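You operate a simulated robot arm through the tools that you are given. There is no shell and no other tool. Be economical: measure what you need, move in short steps, check, and stop when the job is done.

Carry out the task below with a simulated robot arm. There is one attempt and no reset: what you move stays moved.

Task
Set up a length check for jacket sample No. 75, stop at 170.
Fine: wipe the grit off the bench end, cloth back on its spot, and lay the sample where the grit was. Set down upright: what you pick out. What is to be rubbed or washed off counts as gone when no trace of it is left.

Only the result counts: the job must be done as asked and must still hold three seconds after the hand-in. Knocking over, shifting, dropping, spilling or breaking anything else fails it. Flat cloth is picked up by pressing the open fingertips on it (5 to 10 N) and closing them slowly along it; thin cloth reads only 2 to 8 mm in the jaws.

Robot
A 7-joint arm with a two-finger parallel gripper, fixed in place. Base frame: the origin is at the foot of the arm, x ahead of it, y to its left, z up; the work surface is at about z = 880. Units: mm, rad, N and s.
Its first joint turns from -2.897 to 2.897 rad. Payload 3.43 kg.
The TCP is the grasp point between the finger pads, 30 mm short of the fingertips. In the tool frame z runs along the fingers and y along their closing line. The gripper opens to 94 mm. The fingers are 28 mm wide and 10 mm thick; the gripper's body (50 by 96 mm) begins 55 mm behind the TCP.
Orientation is that of the tool frame in the base frame, as a unit quaternion [x, y, z, w]. With the fingers straight down and closing along the base's y, the tool's x points along the base's -x, its y along +y and its z along -z.

Tools
- The arm moves only by the tool send_rows. Its argument "commands" is a list that holds one entry, the list of rows, each a list of 7 numbers: the shift along the tool's x, y, z in mm, then the turn, a rotation vector about the tool's x, y, z in rad, then the opening, from 0 (shut) to 1 (fully open). In form: [[[tx, ty, tz, rx, ry, rz, claw], ...]]. A call has 1 to 10 rows; each row shifts and turns the commanded pose from where the row before left it, along the tool's axes as they then stand. Each row takes 0.2 s and may step no farther than 50 mm and 0.15 rad from the row before; otherwise, or with a gripper value out of range, the whole call is refused. Where a pose cannot be reached the arm comes as near as it can. A force on the tool above 70 N (or 10 N above the force at the start of the call, whichever is more), or a blocked arm, ends the call early, and 0.2 s more pass. The fingers move at their own pace (about 45 mm/s each) and stop on an object; they squeeze with about 29 N. The grip force told is the motor's: it shows also when the fingers shut on nothing. Time passes only in rows, and 0.2 s behind the last, so rows that do not move let the fingers close. The reply holds the time, the measured pose of the TCP, the force on the tool along the base axes, the opening and the grip force, in the units named above and with some noise, with the torque about the TCP (base axes, N m) and any sound that the robot's microphone picked up, and new pictures: "views" is both (left out), scene, wrist or none.
- Cameras (640 x 400 px; columns grow to the right, rows downward): "scene" is fixed at [400.4, -647.3, 1623.6]; the picture's right is [0.78, -0.62, 0.00], its down [-0.52, -0.66, -0.55] and it looks along [0.34, 0.43, -0.84] (base axes); focal length 321 px, centre (320, 200). "wrist" rides on the gripper at [76, 14, -103] in the tool frame; the picture's right is [-0.18, 0.98, 0.00], its down [-0.75, -0.14, -0.64] and it looks along [-0.63, -0.12, 0.77] (tool axes); focal length 243 px, centre (320, 200). There is no depth. A picture from a camera that has moved, and an enlarged one, comes with that camera's place and axes in the base frame and with its lens.
- close_up(camera, box): a new picture of the part [left, top, right, bottom] of that camera's present view, enlarged. No time passes.
- finish_job(): hands the job in; it is judged then, once.

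Go step by step. Nothing tells you positions but the pictures and the camera data: compare them with the known pose of the tool, close in by small moves and look again before you grip or let go. The budget is 120 turns and 200 pictures, counting those below and the enlarged ones. Unless the task says otherwise, let go and move clear before handing in, and close with one line.

The tools are called by a JSON object that holds its "method" and its "body". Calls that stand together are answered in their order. send_rows: Moves the arm, as the interface text tells. Its arguments: {"type":"object","properties":{"commands":{"type":"array","items":{"type":"array","items":{"type":"array","items":{"type":"number"}}}},"views":{"type":"string","enum":["both","scene","wrist","none"]}},"required":["commands"]} The other tools are called the same way: close_up (camera, box) takes an enlarged picture of a part of a camera's view; finish_job () hands the job in.

At the start:

```text
time_s: 0.0
tcp_pos: [439.2, -259.6, 1118.8]
ee_rot: [0.0, 1.0, 0.0, 0.0]
wrist_force: [-0.2, 0.0, -0.8]
ft_torque: [-0.02, 0.02, 0.0]
width: 94.0
grip_force: 0.0
```

scene: 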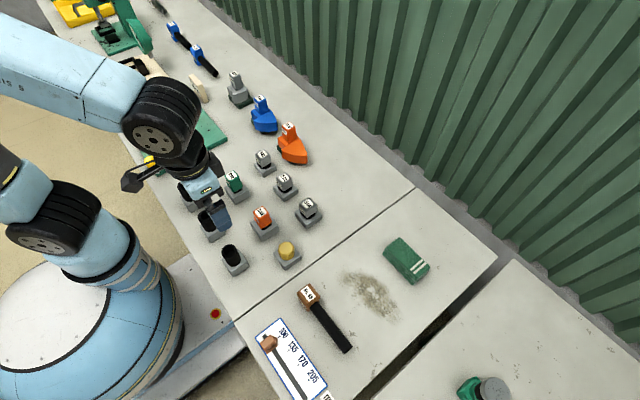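
wrist: 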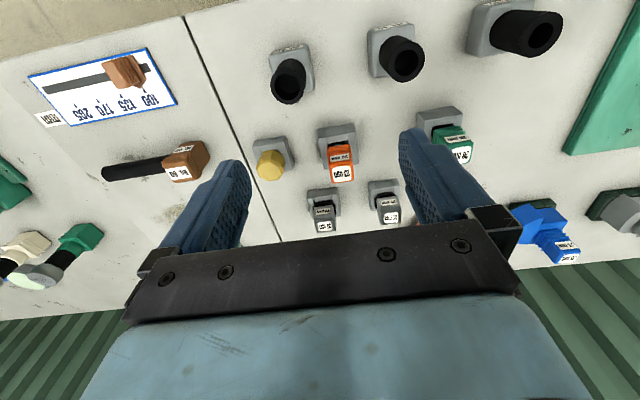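

I see a bench with labelled items in sockets, a slider gauge (100/135/170/205), a grit patch and a green cloth. I'll enlarge parts to read labels.

{"method": "close_up", "body": {"camera": "scene", "box": [180, 130, 340, 280]}}

{"method": "close_up", "body": {"camera": "scene", "box": [220, 230, 440, 400]}}

{"method": "close_up", "body": {"camera": "scene", "box": [150, 0, 330, 180]}}

{"method": "close_up", "body": {"camera": "wrist", "box": [220, 0, 600, 270]}}

{"method": "close_up", "body": {"camera": "wrist", "box": [0, 30, 260, 300]}}

```text
2.67 times, centred on (260, 205) of scene
camera zoom: at [400.4, -647.3, 1623.6], right [0.78, -0.62, 0.0], down [-0.52, -0.66, -0.55], along [0.34, 0.43, -0.84], focal length 855 px, centre (480, 187)
```

zoom: 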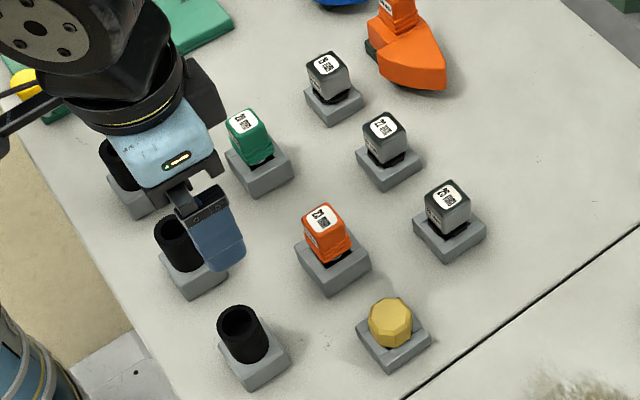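

```text
2.35 times, centred on (330, 315) of scene
camera zoom: at [400.4, -647.3, 1623.6], right [0.78, -0.62, 0.0], down [-0.52, -0.66, -0.55], along [0.34, 0.43, -0.84], focal length 755 px, centre (296, -71)
```

zoom: 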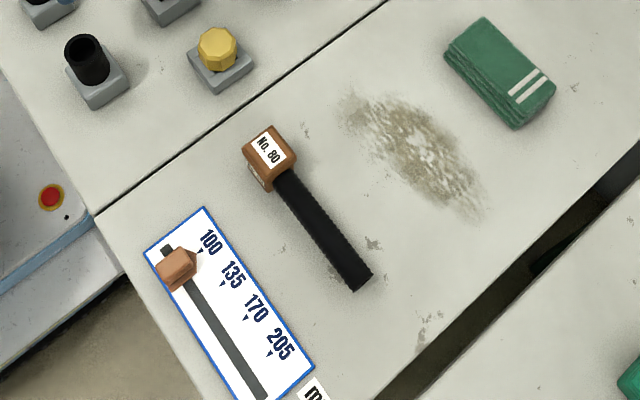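

```text
2.22 times, centred on (240, 90) of scene
camera zoom: at [400.4, -647.3, 1623.6], right [0.78, -0.62, 0.0], down [-0.52, -0.66, -0.55], along [0.34, 0.43, -0.84], focal length 713 px, centre (498, 444)
```

zoom: 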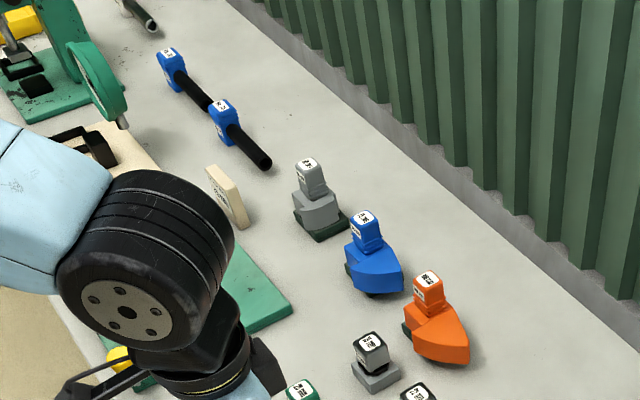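

```text
1.48 times, centred on (410, 135) of wrist
camera zoom: at [363.6, -245.1, 1222.2], right [0.18, 0.98, 0.0], down [0.75, -0.14, 0.64], along [0.63, -0.12, -0.77], focal length 359 px, centre (187, 296)
```

zoom: 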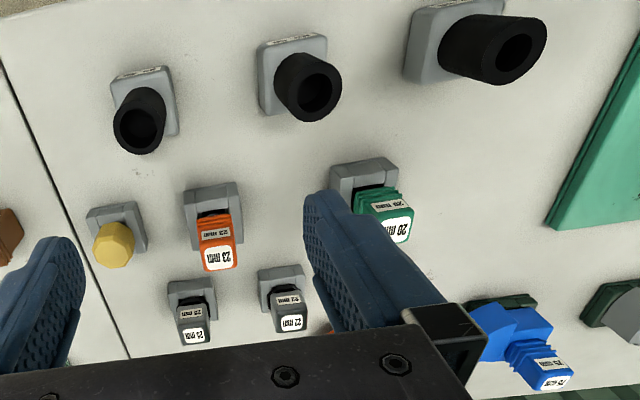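

```text
1.48 times, centred on (130, 165) of wrist
camera zoom: at [363.6, -245.1, 1222.2], right [0.18, 0.98, 0.0], down [0.75, -0.14, 0.64], along [0.63, -0.12, -0.77], focal length 359 px, centre (602, 252)
```

zoom: 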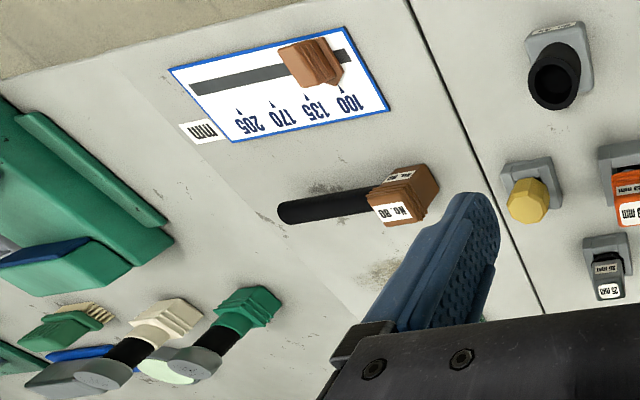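

The brown-tagged sample here reads No. 80; other tubes are on the bench. I'll zoom in on those.

{"method": "close_up", "body": {"camera": "scene", "box": [150, 0, 230, 80]}}

{"method": "close_up", "body": {"camera": "scene", "box": [40, 0, 160, 90]}}

{"method": "close_up", "body": {"camera": "scene", "box": [220, 60, 320, 170]}}

{"method": "close_up", "body": {"camera": "scene", "box": [430, 340, 540, 400]}}

{"method": "close_up", "body": {"camera": "wrist", "box": [0, 150, 120, 300]}}

```text
5.00 times, centred on (190, 40) of scene
camera zoom: at [400.4, -647.3, 1623.6], right [0.78, -0.62, 0.0], down [-0.52, -0.66, -0.55], along [0.34, 0.43, -0.84], focal length 1604 px, centre (970, 1000)
```

zoom: 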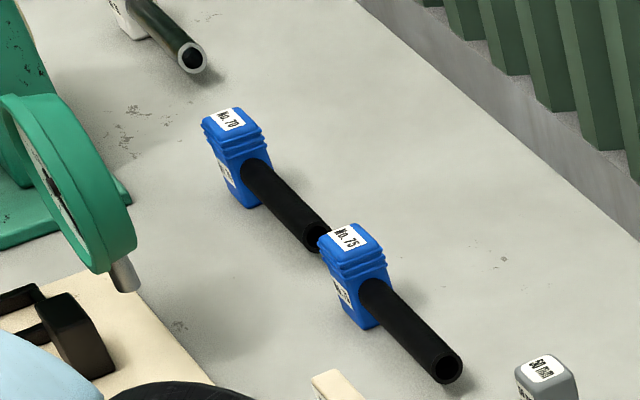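

```text
4.44 times, centred on (100, 45) of scene
camera zoom: at [400.4, -647.3, 1623.6], right [0.78, -0.62, 0.0], down [-0.52, -0.66, -0.55], along [0.34, 0.43, -0.84], focal length 1426 px, centre (1298, 889)
```

zoom: 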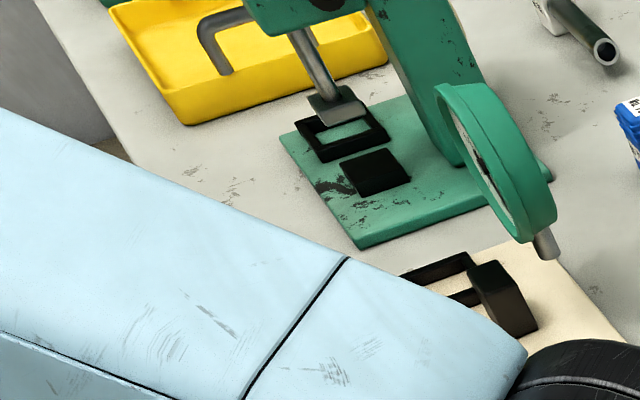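

```text
3.64 times, centred on (270, 115) of scene
camera zoom: at [400.4, -647.3, 1623.6], right [0.78, -0.62, 0.0], down [-0.52, -0.66, -0.55], along [0.34, 0.43, -0.84], focal length 1166 px, centre (502, 509)
```

zoom: 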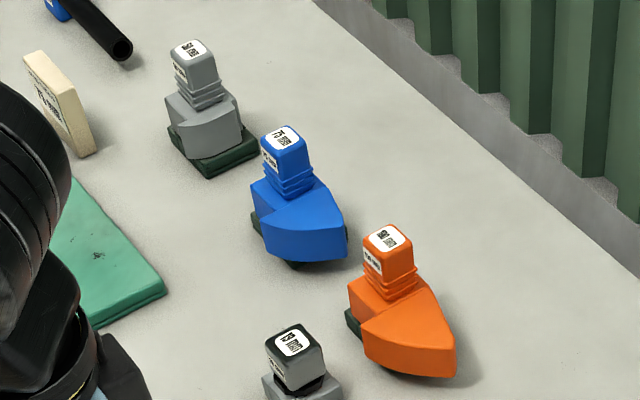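

```text
5.82 times, centred on (485, 370) of scene
camera zoom: at [400.4, -647.3, 1623.6], right [0.78, -0.62, 0.0], down [-0.52, -0.66, -0.55], along [0.34, 0.43, -0.84], focal length 1866 px, centre (-640, -789)
```

zoom: 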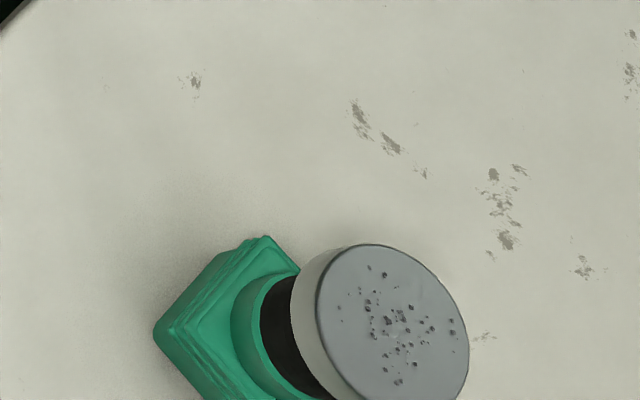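

```text
2.67 times, centred on (60, 225) of wrist
camera zoom: at [363.6, -245.1, 1222.2], right [0.18, 0.98, 0.0], down [0.75, -0.14, 0.64], along [0.63, -0.12, -0.77], focal length 647 px, centre (1013, 133)
```

zoom: 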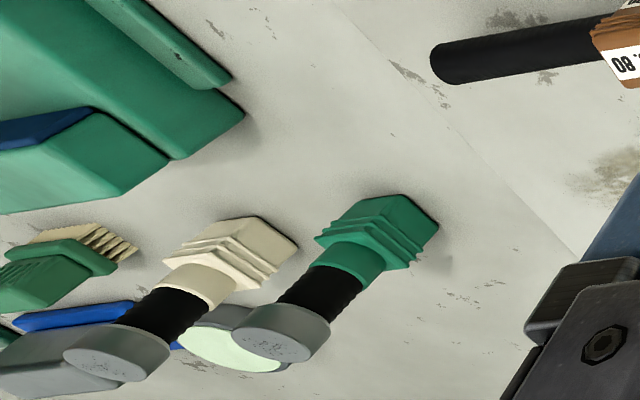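

No. 75 is the blue-tagged tube at about (742, 517); its tube points to −y. The grit lies around (630, −544), the cloth around (756, −535) and the slider around (385, −486). First I'll move over the slider.

{"method": "send_rows", "body": {"commands": [[[10, -45, 14, 0, 0, 0, 1], [10, -45, 14, 0, 0, 0, 1], [10, -45, 14, 0, 0, 0, 1], [10, -45, 14, 0, 0, 0, 1], [9, -46, 13, 0, 0, 0, 1]]]}}

```text
time_s: 1.2
tcp_pos: [390.8, -486.4, 1049.9]
ee_rot: [0.0, 1.0, -0.001, 0.001]
wrist_force: [-0.4, 0.1, 0.6]
ft_torque: [-0.04, 0.02, 0.0]
width: 94.0
grip_force: 0.1
camera wrist: at [314.0, -470.9, 1154.4], right [0.18, 0.98, 0.0], down [0.75, -0.14, 0.64], along [0.63, -0.12, -0.77], focal length 243 px, centre (320, 200)
```

scene: 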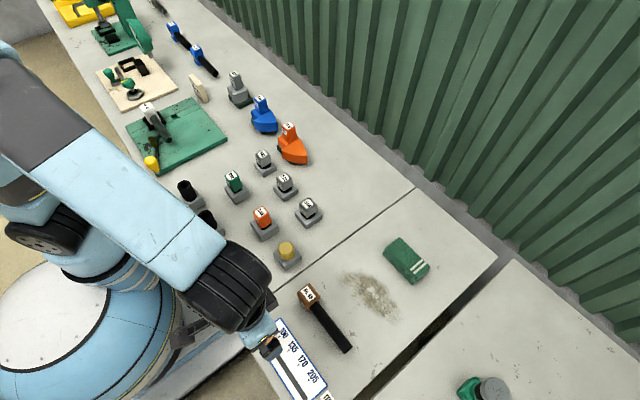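
wrist: 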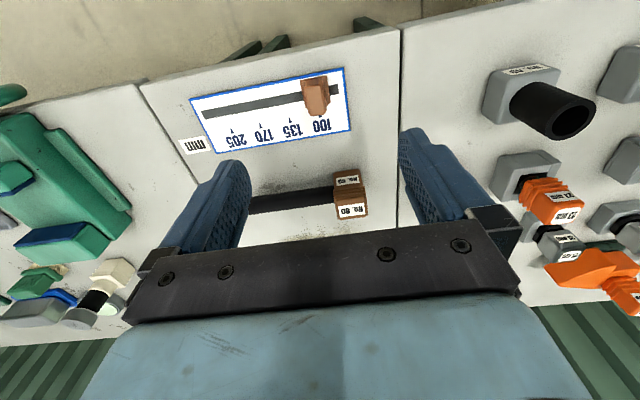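

{"method": "close_up", "body": {"camera": "wrist", "box": [180, 60, 360, 170]}}

{"method": "close_up", "body": {"camera": "scene", "box": [330, 220, 450, 330]}}

```text
3.56 times, centred on (270, 115) of wrist
camera zoom: at [314.0, -470.9, 1154.4], right [0.18, 0.98, 0.0], down [0.75, -0.14, 0.64], along [0.63, -0.12, -0.77], focal length 863 px, centre (498, 502)
```

zoom: 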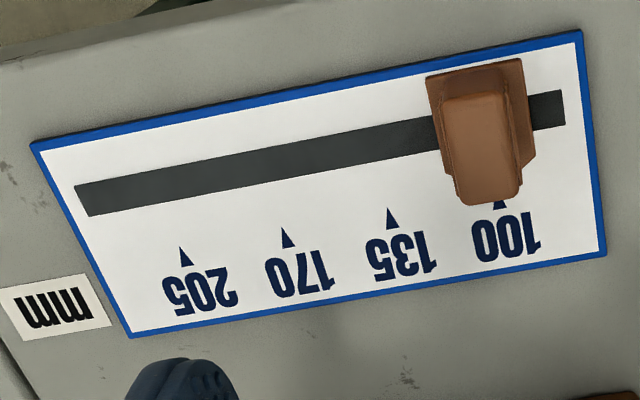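

```text
3.64 times, centred on (390, 275) of scene
camera zoom: at [400.4, -647.3, 1623.6], right [0.78, -0.62, 0.0], down [-0.52, -0.66, -0.55], along [0.34, 0.43, -0.84], focal length 1166 px, centre (66, -73)
```

zoom: 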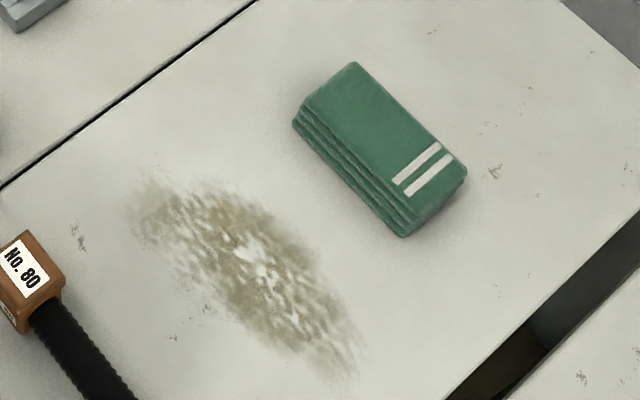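

The slider has a ridge that is narrow in y. I'll lower the gripper over it in stages.

{"method": "send_rows", "body": {"commands": [[[1, -3, 45, 0, 0, 0, 1], [0, 0, 45, 0, 0, 0, 1]]]}}

```text
time_s: 1.8
tcp_pos: [389.9, -488.9, 960.3]
ee_rot: [0.0, 1.0, 0.0, 0.0]
wrist_force: [-1.4, 0.2, -0.1]
ft_torque: [-0.03, 0.01, 0.0]
width: 94.0
grip_force: 0.1
camera wrist: at [313.6, -474.3, 1063.6], right [0.18, 0.98, 0.0], down [0.75, -0.14, 0.64], along [0.63, -0.12, -0.77], focal length 243 px, centre (320, 200)
```

scene: 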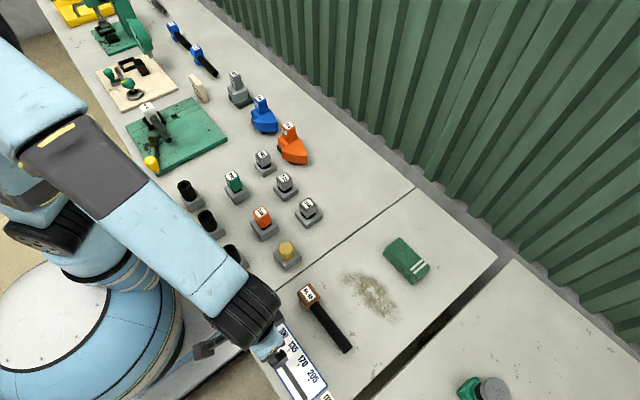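
wrist: 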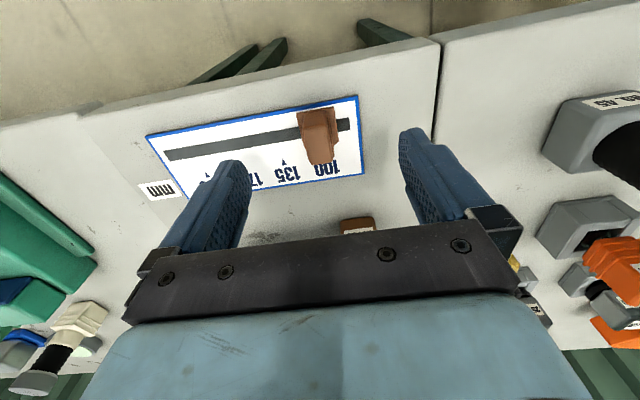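

{"method": "send_rows", "body": {"commands": [[[7, 0, 20, 0, 0, 0, 1], [0, 0, 14, 0, 0, 0, 1]]], "views": "wrist"}}

```text
time_s: 2.4
tcp_pos: [384.1, -489.7, 926.5]
ee_rot: [-0.001, 1.0, 0.0, -0.001]
wrist_force: [1.0, 0.1, 1.1]
ft_torque: [0.02, 0.0, 0.02]
width: 94.1
grip_force: 0.1
camera wrist: at [306.9, -474.2, 1030.5], right [0.18, 0.98, 0.0], down [0.75, -0.14, 0.64], along [0.63, -0.12, -0.77], focal length 243 px, centre (320, 200)
```

wrist: 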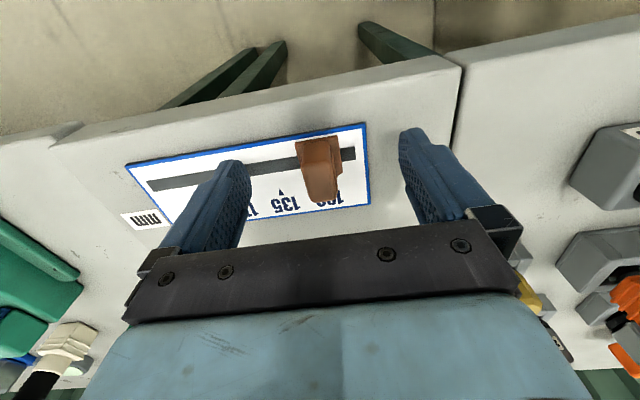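

The ridge is centred between the fingers, so I'll close.

{"method": "send_rows", "body": {"commands": [[[0, 0, 0, 0, 0, 0, 0.5], [0, 0, 0, 0, 0, 0, 0.3], [0, 0, 0, 0, 0, 0, 0.1], [0, 0, 0, 0, 0, 0, 0], [0, 0, 0, 0, 0, 0, 0], [0, 0, 0, 0, 0, 0, 0]]], "views": "wrist"}}

```text
time_s: 3.8
tcp_pos: [383.6, -488.6, 927.0]
ee_rot: [0.0, 1.0, 0.001, 0.0]
wrist_force: [1.1, -13.0, -1.0]
ft_torque: [-0.22, 0.0, 0.0]
width: 16.7
grip_force: 39.2
camera wrist: at [306.8, -475.1, 1030.5], right [0.18, 0.98, 0.0], down [0.75, -0.14, 0.64], along [0.63, -0.12, -0.77], focal length 243 px, centre (320, 200)
```

wrist: 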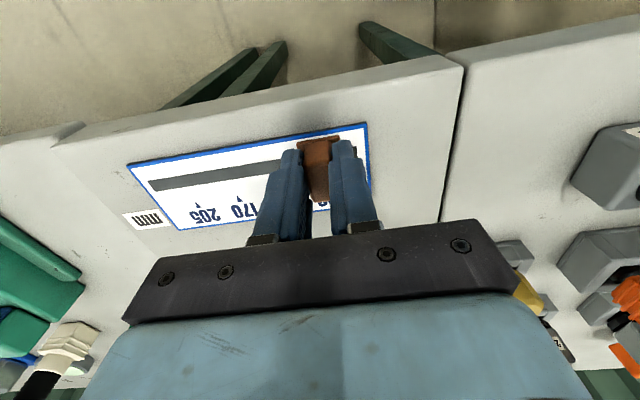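

{"method": "send_rows", "body": {"commands": [[[0, -10, 0, 0, 0, 0, 0], [0, -10, 0, 0, 0, 0, 0], [0, -10, 0, 0, 0, 0, 0], [0, -10, 0, 0, 0, 0, 0], [0, -10, 0, 0, 0, 0, 0], [0, -10, 0, 0, 0, 0, 0], [0, -10, 0, 0, 0, 0, 0], [0, 0, 0, 0, 0, 0, 0]]]}}

```text
time_s: 5.6
tcp_pos: [383.1, -557.6, 927.6]
ee_rot: [0.0, 1.0, 0.0, -0.001]
wrist_force: [9.9, -3.2, 19.3]
ft_torque: [0.05, -0.57, -0.03]
width: 16.9
grip_force: 45.5
camera wrist: at [306.8, -544.3, 1030.4], right [0.18, 0.98, 0.0], down [0.75, -0.14, 0.64], along [0.63, -0.12, -0.77], focal length 243 px, centre (320, 200)
```

scene: 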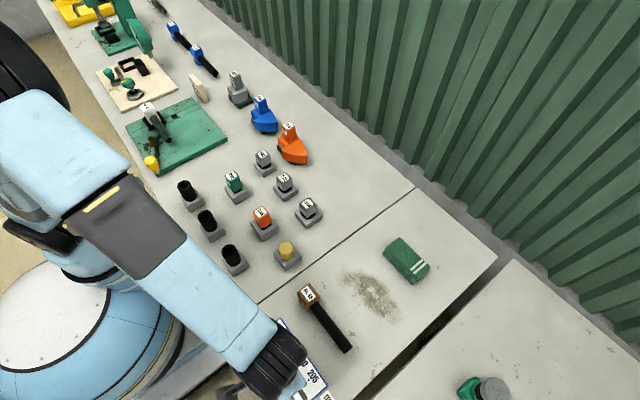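
wrist: 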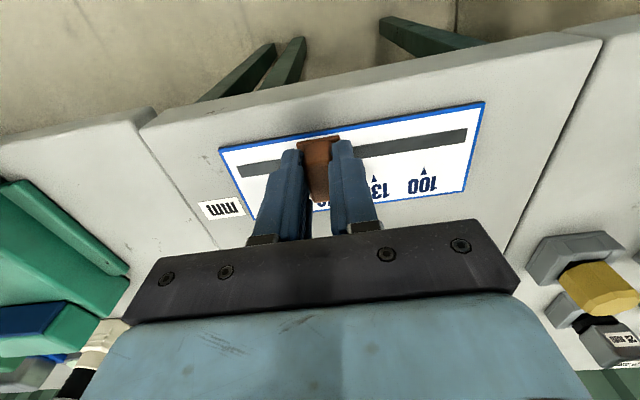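

The stop has moved about 69 mm. I'll release it, rise and check against the 170 mark.

{"method": "send_rows", "body": {"commands": [[[0, 0, 0, 0, 0, 0, 0.4], [0, 0, 0, 0, 0, 0, 0.7], [0, 0, -40, 0, 0, 0, 1], [20, 0, -45, 0, 0, 0, 1], [20, 0, -40, 0, 0, 0, 1]]], "views": "none"}}

{"method": "close_up", "body": {"camera": "wrist", "box": [200, 60, 400, 180]}}

{"method": "close_up", "body": {"camera": "scene", "box": [240, 310, 340, 400]}}

```text
time_s: 6.8
tcp_pos: [341.7, -559.8, 1049.4]
ee_rot: [0.0, 1.0, 0.0, -0.001]
wrist_force: [-0.7, 0.5, -1.3]
ft_torque: [0.04, 0.01, -0.02]
width: 94.2
grip_force: 0.1
```

```text
3.20 times, centred on (300, 120) of wrist
camera zoom: at [265.5, -544.0, 1153.7], right [0.18, 0.98, 0.0], down [0.75, -0.14, 0.64], along [0.63, -0.12, -0.77], focal length 776 px, centre (384, 456)
```

zoom: 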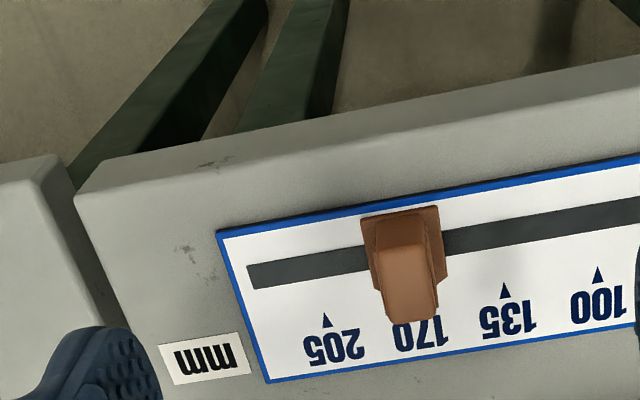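

```text
4.44 times, centred on (290, 355) of scene
camera zoom: at [400.4, -647.3, 1623.6], right [0.78, -0.62, 0.0], down [-0.52, -0.66, -0.55], along [0.34, 0.43, -0.84], focal length 1426 px, centre (453, -489)
```

zoom: 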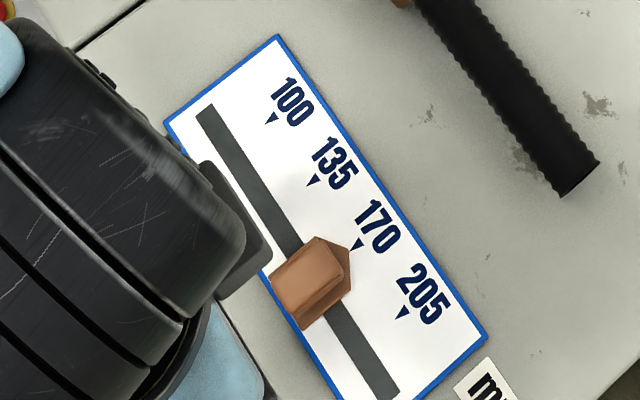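

{"method": "close_up", "body": {"camera": "scene", "box": [294, 350, 334, 375]}}

{"method": "close_up", "body": {"camera": "wrist", "box": [290, 110, 370, 180]}}

```text
16.00 times, centred on (314, 362) of scene
camera zoom: at [400.4, -647.3, 1623.6], right [0.78, -0.62, 0.0], down [-0.52, -0.66, -0.55], along [0.34, 0.43, -0.84], focal length 5132 px, centre (416, -2400)
```

zoom: 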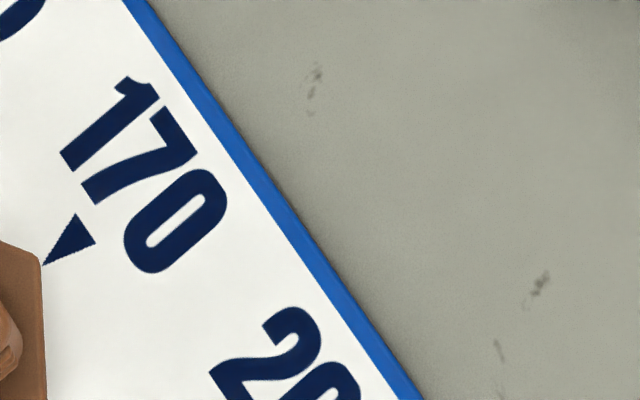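

```text
5.71 times, centred on (330, 145) of wrist
camera zoom: at [265.5, -544.0, 1153.7], right [0.18, 0.98, 0.0], down [0.75, -0.14, 0.64], along [0.63, -0.12, -0.77], focal length 1386 px, centre (263, 514)
```

zoom: 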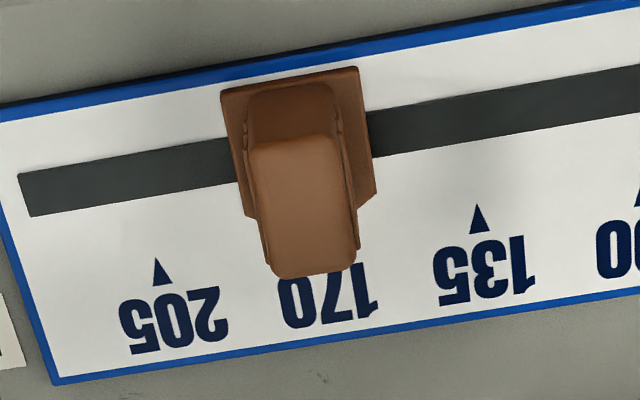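

The stop sits on 170, within about a millimetre. Next I'll move above the cloth.

{"method": "send_rows", "body": {"commands": [[[-42, 2, -4, 0, 0, 0, 1], [-42, 2, -4, 0, 0, 0, 1], [-42, 2, -4, 0, 0, 0, 1], [-42, 2, -4, 0, 0, 0, 1], [-42, 2, -4, 0, 0, 0, 1], [-42, 2, 0, 0, 0, 0, 1], [-42, 2, 0, 0, 0, 0, 1], [-42, 2, 0, 0, 0, 0, 1], [-42, 2, 0, 0, 0, 0, 1]]]}}

```text
time_s: 8.8
tcp_pos: [721.0, -540.6, 1072.1]
ee_rot: [0.001, 1.0, 0.0, 0.0]
wrist_force: [-0.7, 0.7, 0.4]
ft_torque: [-0.02, -0.05, 0.01]
width: 94.1
grip_force: 0.1
camera wrist: at [645.0, -526.2, 1175.5], right [0.19, 0.98, 0.0], down [0.75, -0.14, 0.64], along [0.63, -0.12, -0.77], focal length 243 px, centre (320, 200)
```

scene: 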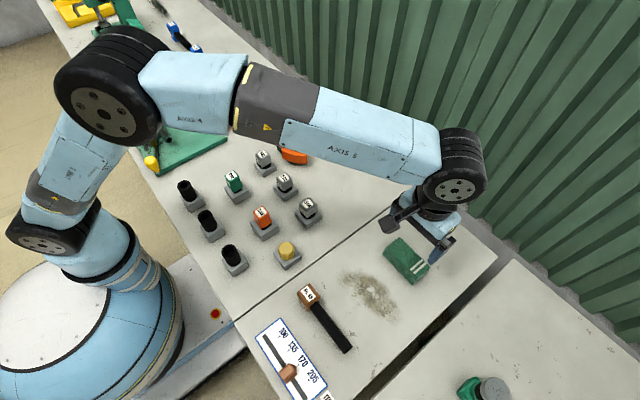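
wrist: 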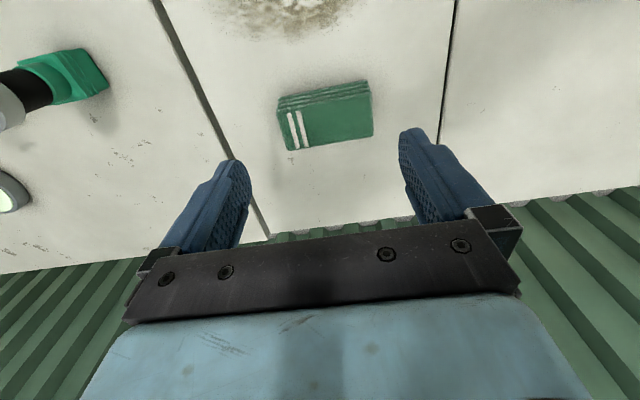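

{"method": "close_up", "body": {"camera": "wrist", "box": [200, 0, 400, 170]}}

```text
2.35 times, centred on (300, 85) of wrist
camera zoom: at [645.0, -526.2, 1175.5], right [0.19, 0.98, 0.0], down [0.75, -0.14, 0.64], along [0.63, -0.12, -0.77], focal length 571 px, centre (367, 471)
```

zoom: 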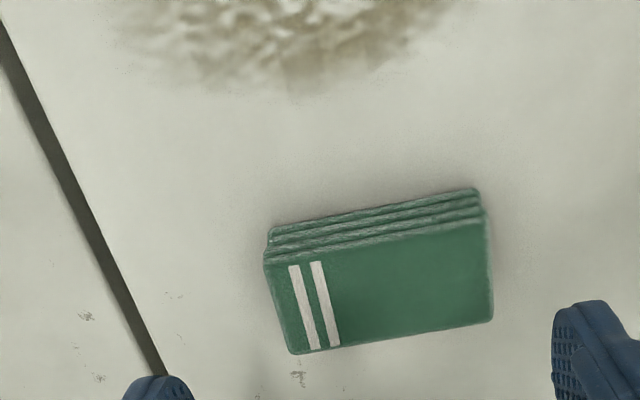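

The cloth is a folded pad of about 103 × 57 × 24 mm, centred near (753, −539). I'll turn the gripper 90° so it can close across the pad's 57 mm width.

{"method": "send_rows", "body": {"commands": [[[0, 0, 0, 0, 0, -0.15, 1], [0, 0, 0, 0, 0, -0.15, 1], [0, 0, 0, 0, 0, -0.15, 1], [0, 0, 0, 0, 0, -0.15, 1], [0, 0, 0, 0, 0, -0.15, 1], [0, 0, 0, 0, 0, -0.15, 1], [0, 0, 0, 0, 0, -0.15, 1], [0, 0, 0, 0, 0, -0.15, 1], [0, 0, 0, 0, 0, -0.15, 1], [0, 0, 0, 0, 0, -0.15, 1]]], "views": "none"}}

{"method": "send_rows", "body": {"commands": [[[0, 0, 0, 0, 0, -0.0708, 1], [0, 0, 0, 0, 0, 0, 1]]], "views": "wrist"}}

```text
time_s: 11.0
tcp_pos: [721.4, -542.1, 1070.1]
ee_rot: [-0.682, 0.731, 0.001, -0.001]
wrist_force: [-0.3, 0.7, -0.4]
ft_torque: [-0.01, 0.02, 0.0]
width: 94.1
grip_force: 0.0
```

```text
time_s: 11.6
tcp_pos: [721.2, -541.7, 1069.9]
ee_rot: [0.707, -0.707, 0.001, 0.0]
wrist_force: [1.1, -0.3, 0.5]
ft_torque: [-0.03, -0.04, 0.01]
width: 94.1
grip_force: 0.0
camera wrist: at [707.0, -616.8, 1174.1], right [-0.98, 0.18, 0.0], down [0.14, 0.75, 0.64], along [0.12, 0.63, -0.77], focal length 243 px, centre (320, 200)
```

wrist: 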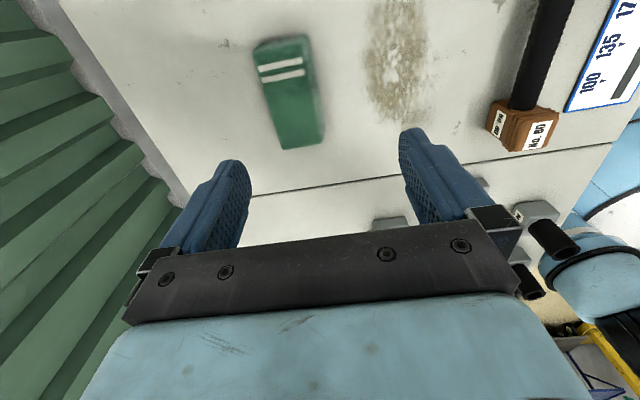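

{"method": "send_rows", "body": {"commands": [[[-2, -16, 37, 0, 0, 0, 1], [-1, -16, 37, 0, 0, 0, 1], [0, 0, 36, 0, 0, 0, 1], [0, 0, 0, 0, 0, 0, 1]]]}}

```text
time_s: 12.6
tcp_pos: [753.3, -537.4, 960.7]
ee_rot: [-0.707, 0.707, 0.0, 0.0]
wrist_force: [1.2, 0.0, 0.5]
ft_torque: [0.0, -0.05, -0.01]
width: 93.9
grip_force: 0.0
camera wrist: at [738.8, -613.1, 1064.0], right [-0.98, 0.18, 0.0], down [0.14, 0.75, 0.64], along [0.12, 0.63, -0.77], focal length 243 px, centre (320, 200)
```

scene: 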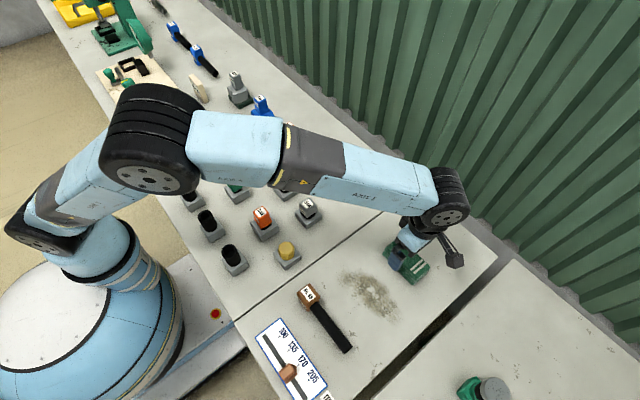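
wrist: 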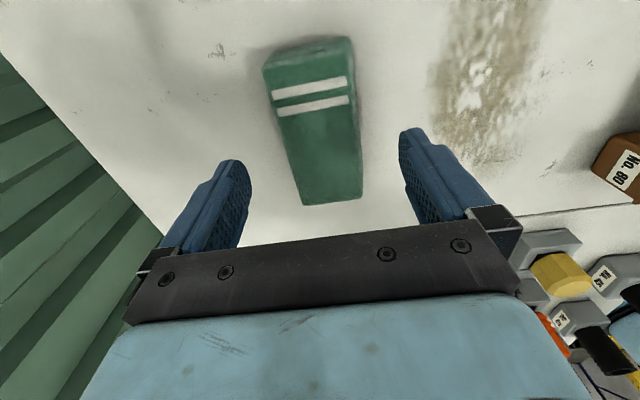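

The pad is centred between the fingers. I'll descend until the tips are just above the table and then close.

{"method": "send_rows", "body": {"commands": [[[0, 0, 20, 0, 0, 0, 1], [0, 0, 15, 0, 0, 0, 1], [0, 0, 7, 0, 0, 0, 1], [0, 0, 4, 0, 0, 0, 1]]], "views": "wrist"}}

{"method": "send_rows", "body": {"commands": [[[0, 0, 0, 0, 0, 0, 0.75], [0, 0, 0, 0, 0, 0, 0.65], [0, 0, 0, 0, 0, 0, 0.55], [0, 0, 0, 0, 0, 0, 0.45], [0, 0, 0, 0, 0, 0, 0.3], [0, 0, 0, 0, 0, 0, 0.15], [0, 0, 0, 0, 0, 0, 0.0], [0, 0, 0, 0, 0, 0, 0.0]]]}}

```text
time_s: 13.6
tcp_pos: [751.8, -537.5, 914.6]
ee_rot: [-0.706, 0.708, 0.0, 0.001]
wrist_force: [-0.4, 0.2, 0.2]
ft_torque: [-0.01, 0.0, 0.01]
width: 94.0
grip_force: 0.1
camera wrist: at [738.5, -613.6, 1018.0], right [-0.98, 0.19, 0.0], down [0.14, 0.75, 0.64], along [0.12, 0.63, -0.77], focal length 243 px, centre (320, 200)
```

wrist: 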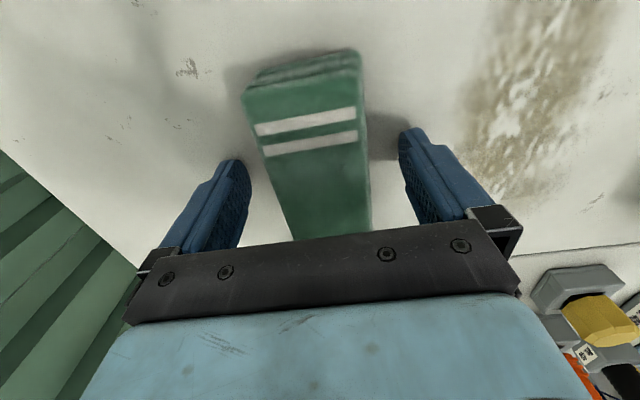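

```text
time_s: 15.4
tcp_pos: [752.6, -537.7, 913.0]
ee_rot: [-0.707, 0.707, 0.0, 0.0]
wrist_force: [0.3, -0.8, 0.0]
ft_torque: [-0.01, 0.02, 0.01]
width: 57.6
grip_force: 28.6
camera wrist: at [738.6, -613.5, 1018.3], right [-0.98, 0.18, 0.0], down [0.14, 0.75, 0.64], along [0.12, 0.63, -0.77], focal length 243 px, centre (320, 200)
```

scene: 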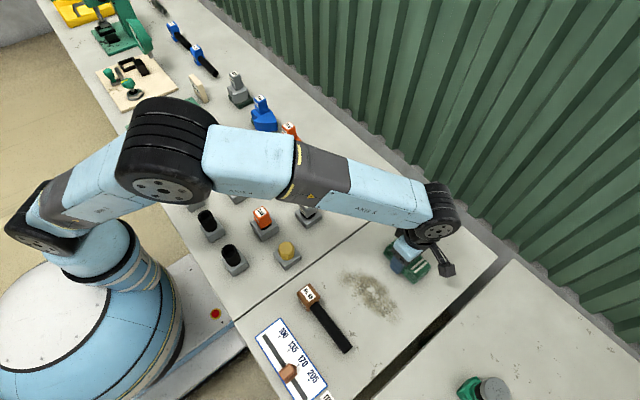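
wrist: 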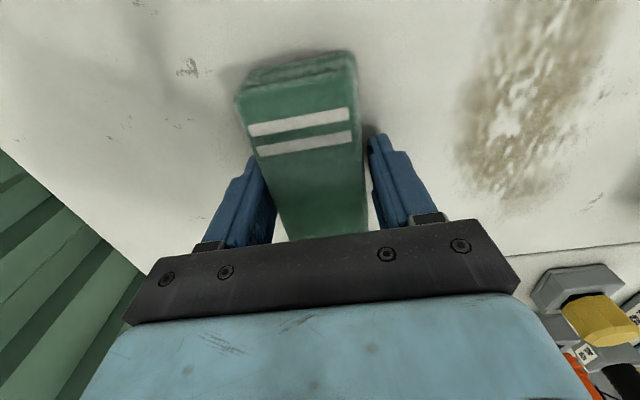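

The pad is held; its grasp pose (752.6, −537.7, 913) is the place to return it. I'll lift it a little and carry it to the grit.

{"method": "send_rows", "body": {"commands": [[[0, 0, -20, 0, 0, 0, 0], [20, 34, 0, 0, 0, 0, 0], [20, 34, 0, 0, 0, 0, 0], [22, 35, 0, 0, 0, 0, 0], [0, 0, 10, 0, 0, 0, 0], [0, 0, 6, 0, 0, 0, 0], [0, 0, 4, 0, 0, 0, 0]]]}}

```text
time_s: 17.0
tcp_pos: [649.0, -599.7, 913.7]
ee_rot: [-0.707, 0.708, -0.001, 0.001]
wrist_force: [-1.6, -0.2, -0.2]
ft_torque: [0.03, -0.01, 0.0]
width: 57.4
grip_force: 28.8
camera wrist: at [635.6, -675.6, 1018.4], right [-0.98, 0.18, 0.0], down [0.14, 0.75, 0.64], along [0.12, 0.63, -0.77], focal length 243 px, centre (320, 200)
```

scene: 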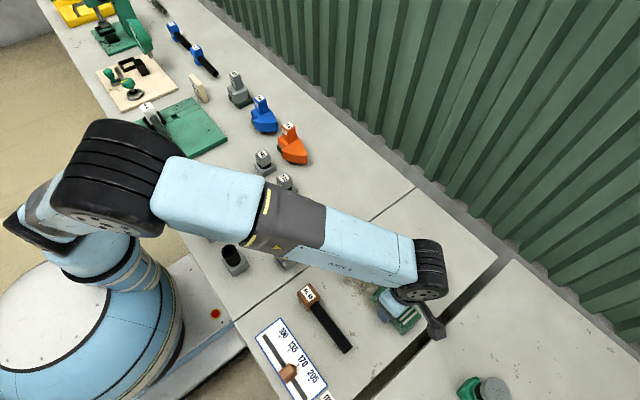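
wrist: 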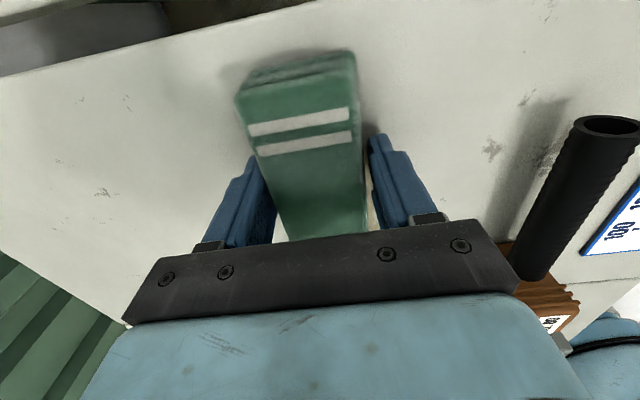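

Now I'll press lightly to feel for contact.

{"method": "send_rows", "body": {"commands": [[[0, 0, 1.5, 0, 0, 0, 0], [0, 0, 1, 0, 0, 0, 0]]], "views": "none"}}

```text
time_s: 17.6
tcp_pos: [651.0, -600.3, 914.0]
ee_rot: [-0.707, 0.707, -0.001, 0.0]
wrist_force: [1.0, -0.9, 18.9]
ft_torque: [0.45, 0.14, -0.02]
width: 57.6
grip_force: 29.0
```

Contact is 19 N. I'll make the first stroke along +y.

{"method": "send_rows", "body": {"commands": [[[-15, 0, 0, 0, 0, 0, 0], [-15, 0, 0, 0, 0, 0, 0], [-15, 0, 0, 0, 0, 0, 0], [-15, 0, 0, 0, 0, 0, 0], [-15, 0, 0, 0, 0, 0, 0], [-15, 0, 0, 0, 0, 0, 0], [-15, 0, 0, 0, 0, 0, 0], [-15, 0, 0, 0, 0, 0, 0], [-15, 0, 0, 0, 0, 0, 0]]]}}

```text
time_s: 19.6
tcp_pos: [649.4, -464.1, 911.5]
ee_rot: [-0.707, 0.707, 0.0, 0.0]
wrist_force: [-0.5, -9.2, 26.7]
ft_torque: [-0.02, 0.05, 0.06]
width: 57.5
grip_force: 28.7
camera wrist: at [634.7, -540.0, 1016.0], right [-0.98, 0.18, 0.0], down [0.14, 0.75, 0.64], along [0.12, 0.63, -0.77], focal length 243 px, centre (320, 200)
```

scene: 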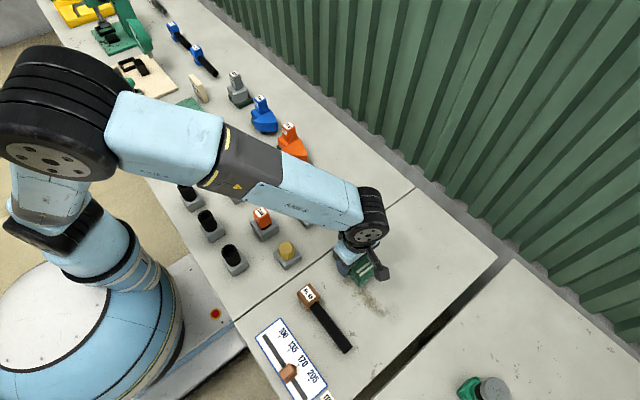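
wrist: 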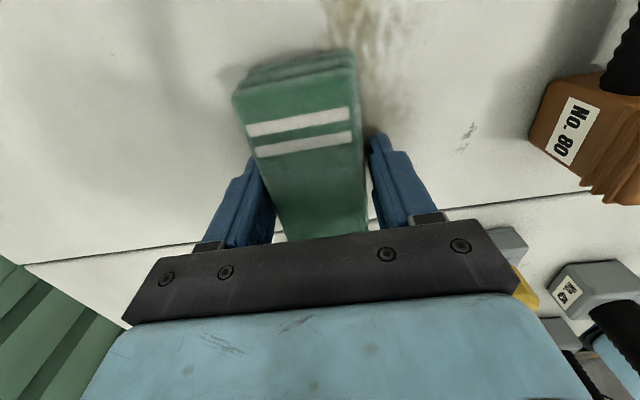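

The wipe works. Next I'll shift to x≈615, stroke back, and then go again at x≈635.

{"method": "send_rows", "body": {"commands": [[[0, 17, 0, 0, 0, 0, 0], [0, 17, 0, 0, 0, 0, 0], [17, 0, 0, 0, 0, 0, 0], [17, 0, 0, 0, 0, 0, 0], [17, 0, 0, 0, 0, 0, 0], [17, 0, 0, 0, 0, 0, 0], [17, 0, 0, 0, 0, 0, 0], [17, 0, 0, 0, 0, 0, 0], [17, 0, 0, 0, 0, 0, 0], [17, 0, 0, 0, 0, 0, 0]]], "views": "none"}}

{"method": "send_rows", "body": {"commands": [[[0, -20, 0, 0, 0, 0, 0], [-17, 0, 0, 0, 0, 0, 0], [-17, 0, 0, 0, 0, 0, 0], [-17, 0, 0, 0, 0, 0, 0], [-17, 0, 0, 0, 0, 0, 0], [-17, 0, 0, 0, 0, 0, 0], [-17, 0, 0, 0, 0, 0, 0], [-17, 0, 0, 0, 0, 0, 0], [-17, 0, 0, 0, 0, 0, 0]]]}}

```text
time_s: 21.8
tcp_pos: [615.3, -601.5, 911.7]
ee_rot: [0.707, -0.707, 0.001, 0.0]
wrist_force: [1.3, 1.3, 5.2]
ft_torque: [0.03, -0.03, -0.04]
width: 57.4
grip_force: 29.1
```

```text
time_s: 23.8
tcp_pos: [635.5, -464.7, 913.7]
ee_rot: [-0.706, 0.708, 0.0, 0.0]
wrist_force: [0.0, -0.2, -1.1]
ft_torque: [0.0, -0.02, -0.01]
width: 57.7
grip_force: 28.9
camera wrist: at [621.4, -540.5, 1016.4], right [-0.98, 0.19, 0.0], down [0.14, 0.75, 0.64], along [0.12, 0.63, -0.77], focal length 243 px, centre (320, 200)
```

scene: 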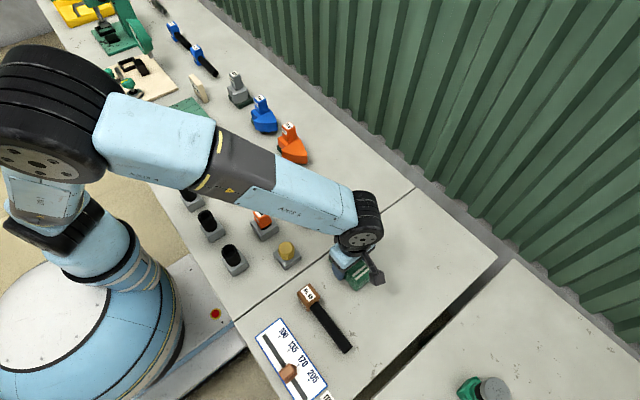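
wrist: 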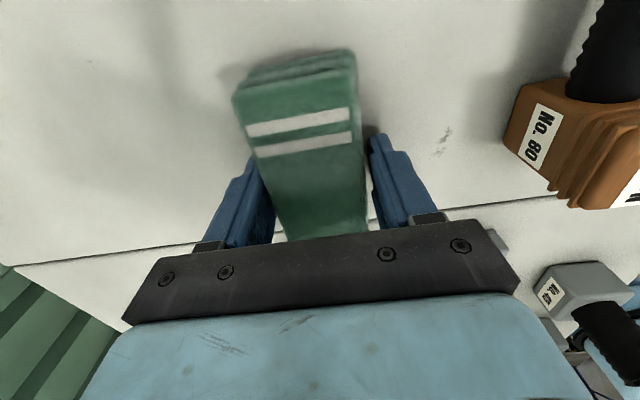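

The force faded at the end, so I'll lift toward the cloth's spot and inspect the patch.

{"method": "send_rows", "body": {"commands": [[[0, 0, -30, 0, 0, 0, 0], [0, -30, -30, 0, 0, 0, 0], [0, -30, -30, 0, 0, 0, 0], [20, -30, 0, 0, 0, 0, 0], [25, -27, 0, 0, 0, 0, 0], [28, 0, 0, 0, 0, 0, 0]]], "views": "wrist"}}

{"method": "close_up", "body": {"camera": "scene", "box": [310, 230, 430, 340]}}

```text
time_s: 25.2
tcp_pos: [753.0, -538.0, 1002.2]
ee_rot: [-0.706, 0.708, 0.0, 0.0]
wrist_force: [0.2, 0.4, 0.0]
ft_torque: [0.01, -0.01, -0.01]
width: 57.4
grip_force: 28.9
camera wrist: at [739.1, -613.6, 1105.7], right [-0.98, 0.19, 0.0], down [0.14, 0.75, 0.64], along [0.12, 0.63, -0.77], focal length 243 px, centre (320, 200)
```

wrist: 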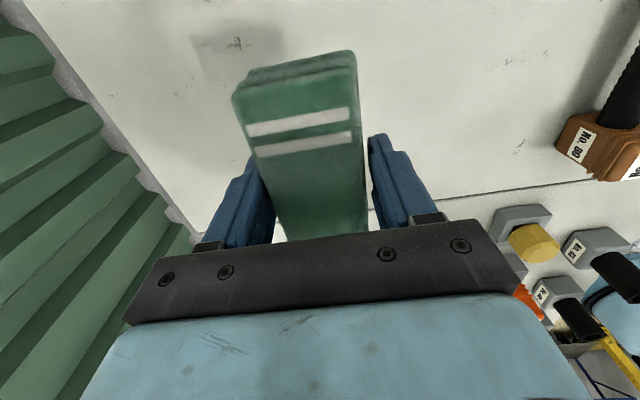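

```text
3.64 times, centred on (370, 285) of scene
camera zoom: at [400.4, -647.3, 1623.6], right [0.78, -0.62, 0.0], down [-0.52, -0.66, -0.55], along [0.34, 0.43, -0.84], focal length 1166 px, centre (138, -109)
```

zoom: 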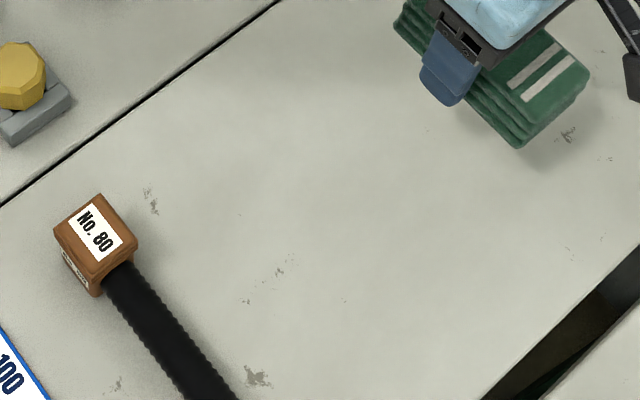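

{"method": "close_up", "body": {"camera": "scene", "box": [335, 260, 410, 330]}}

```text
5.71 times, centred on (372, 295) of scene
camera zoom: at [400.4, -647.3, 1623.6], right [0.78, -0.62, 0.0], down [-0.52, -0.66, -0.55], along [0.34, 0.43, -0.84], focal length 1833 px, centre (20, -343)
```

zoom: 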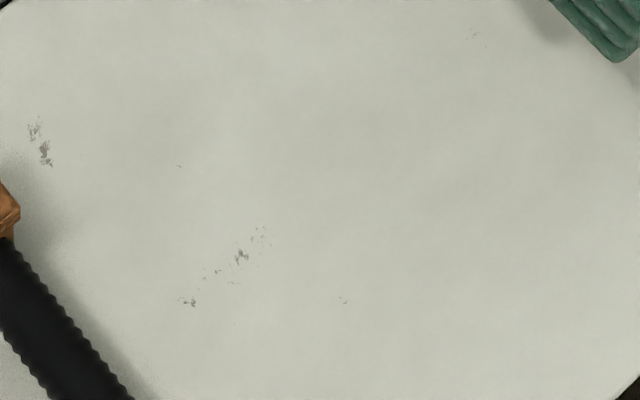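

The grit is gone; the remaining specks are bench wear that was there before. I'll set the cloth back on its spot.

{"method": "send_rows", "body": {"commands": [[[0, 0, 40, 0, 0, 0, 0], [0, 0, 35, 0, 0, 0, 0], [0, 0, 8, 0, 0, 0, 0], [0, 0, 4, 0, 0, 0, 0], [0, 0, 1.5, 0, 0, 0, 0]]]}}

```text
time_s: 26.4
tcp_pos: [753.5, -537.1, 914.0]
ee_rot: [0.708, -0.706, 0.0, 0.001]
wrist_force: [-0.2, 0.7, -0.3]
ft_torque: [0.01, 0.0, 0.0]
width: 57.6
grip_force: 28.5
camera wrist: at [738.4, -613.7, 1017.1], right [-0.98, 0.18, 0.0], down [0.14, 0.75, 0.64], along [0.12, 0.63, -0.77], focal length 243 px, centre (320, 200)
```

scene: 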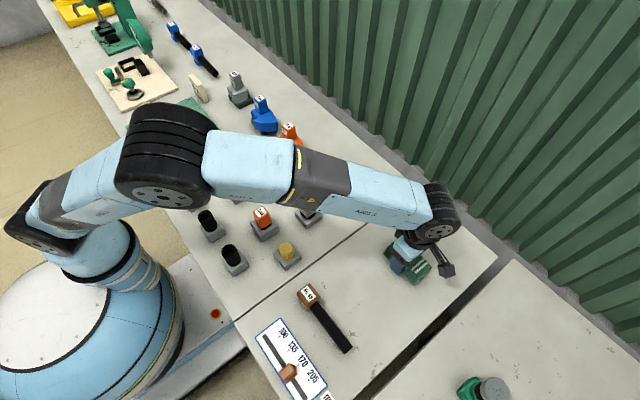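
wrist: 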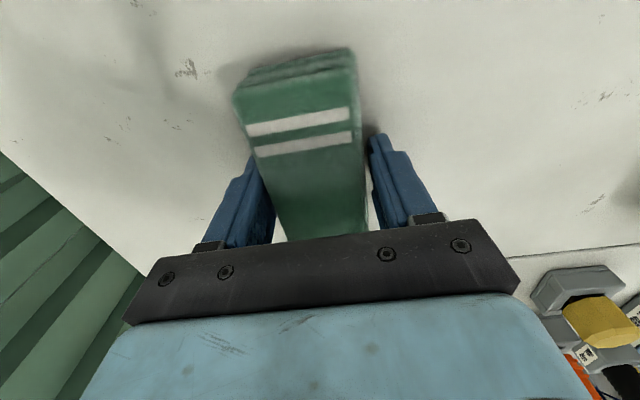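

Nearly touching; I'll ease down to contact before I release.

{"method": "send_rows", "body": {"commands": [[[0, 0, 1, 0, 0, 0, 0], [0, 0, 1, 0, 0, 0, 0]]], "views": "none"}}

```text
time_s: 27.0
tcp_pos: [752.0, -537.6, 912.8]
ee_rot: [-0.707, 0.707, 0.0, 0.0]
wrist_force: [-0.3, 0.0, 3.2]
ft_torque: [0.04, 0.06, 0.03]
width: 57.8
grip_force: 28.6
```

Contact at 3 N. I'll release and rise.

{"method": "send_rows", "body": {"commands": [[[0, 0, 0, 0, 0, 0, 0.75], [0, 0, 0, 0, 0, 0, 1], [0, 0, 0, 0, 0, 0, 1], [0, 0, -20, 0, 0, 0, 1], [0, 0, -45, 0, 0, 0, 1], [0, 0, -45, 0, 0, 0, 1], [0, 0, -45, 0, 0, 0, 1], [0, 40, -45, 0, 0, 0, 1]]]}}

```text
refused: row 8 steps farther than a row can; nothing moved
```

{"method": "send_rows", "body": {"commands": [[[0, 0, 0, 0, 0, 0, 0.75], [0, 0, 0, 0, 0, 0, 1], [0, 0, 0, 0, 0, 0, 1], [0, 0, -20, 0, 0, 0, 1], [0, 0, -45, 0, 0, 0, 1], [0, 0, -45, 0, 0, 0, 1], [0, 0, -45, 0, 0, 0, 1], [0, 20, -40, 0, 0, 0, 1]]]}}

```text
time_s: 28.8
tcp_pos: [732.7, -538.5, 1106.0]
ee_rot: [-0.707, 0.707, 0.001, -0.001]
wrist_force: [0.3, -0.7, -0.3]
ft_torque: [0.01, 0.04, -0.01]
width: 94.1
grip_force: 0.1
camera wrist: at [719.2, -614.0, 1209.2], right [-0.98, 0.18, 0.0], down [0.14, 0.75, 0.64], along [0.12, 0.63, -0.77], focal length 243 px, centre (320, 200)
```

scene: 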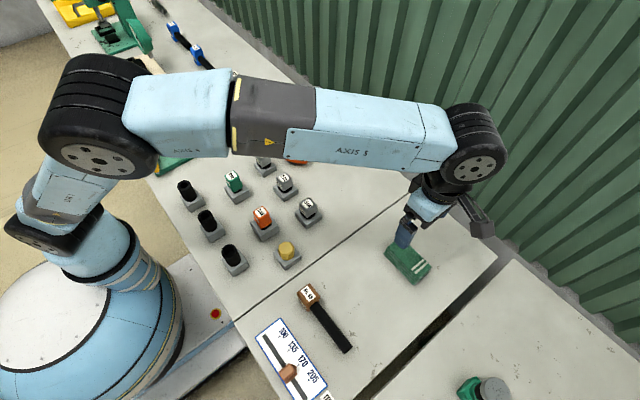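
wrist: 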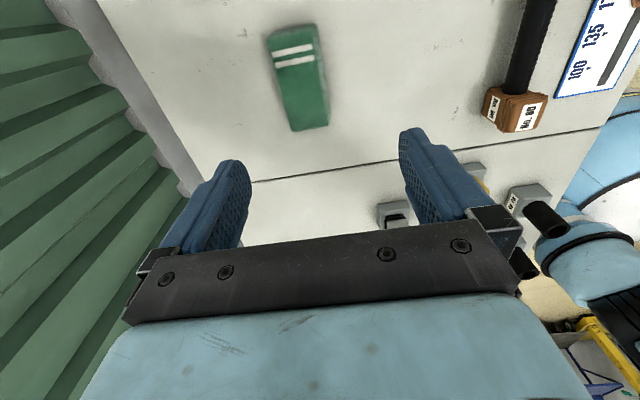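

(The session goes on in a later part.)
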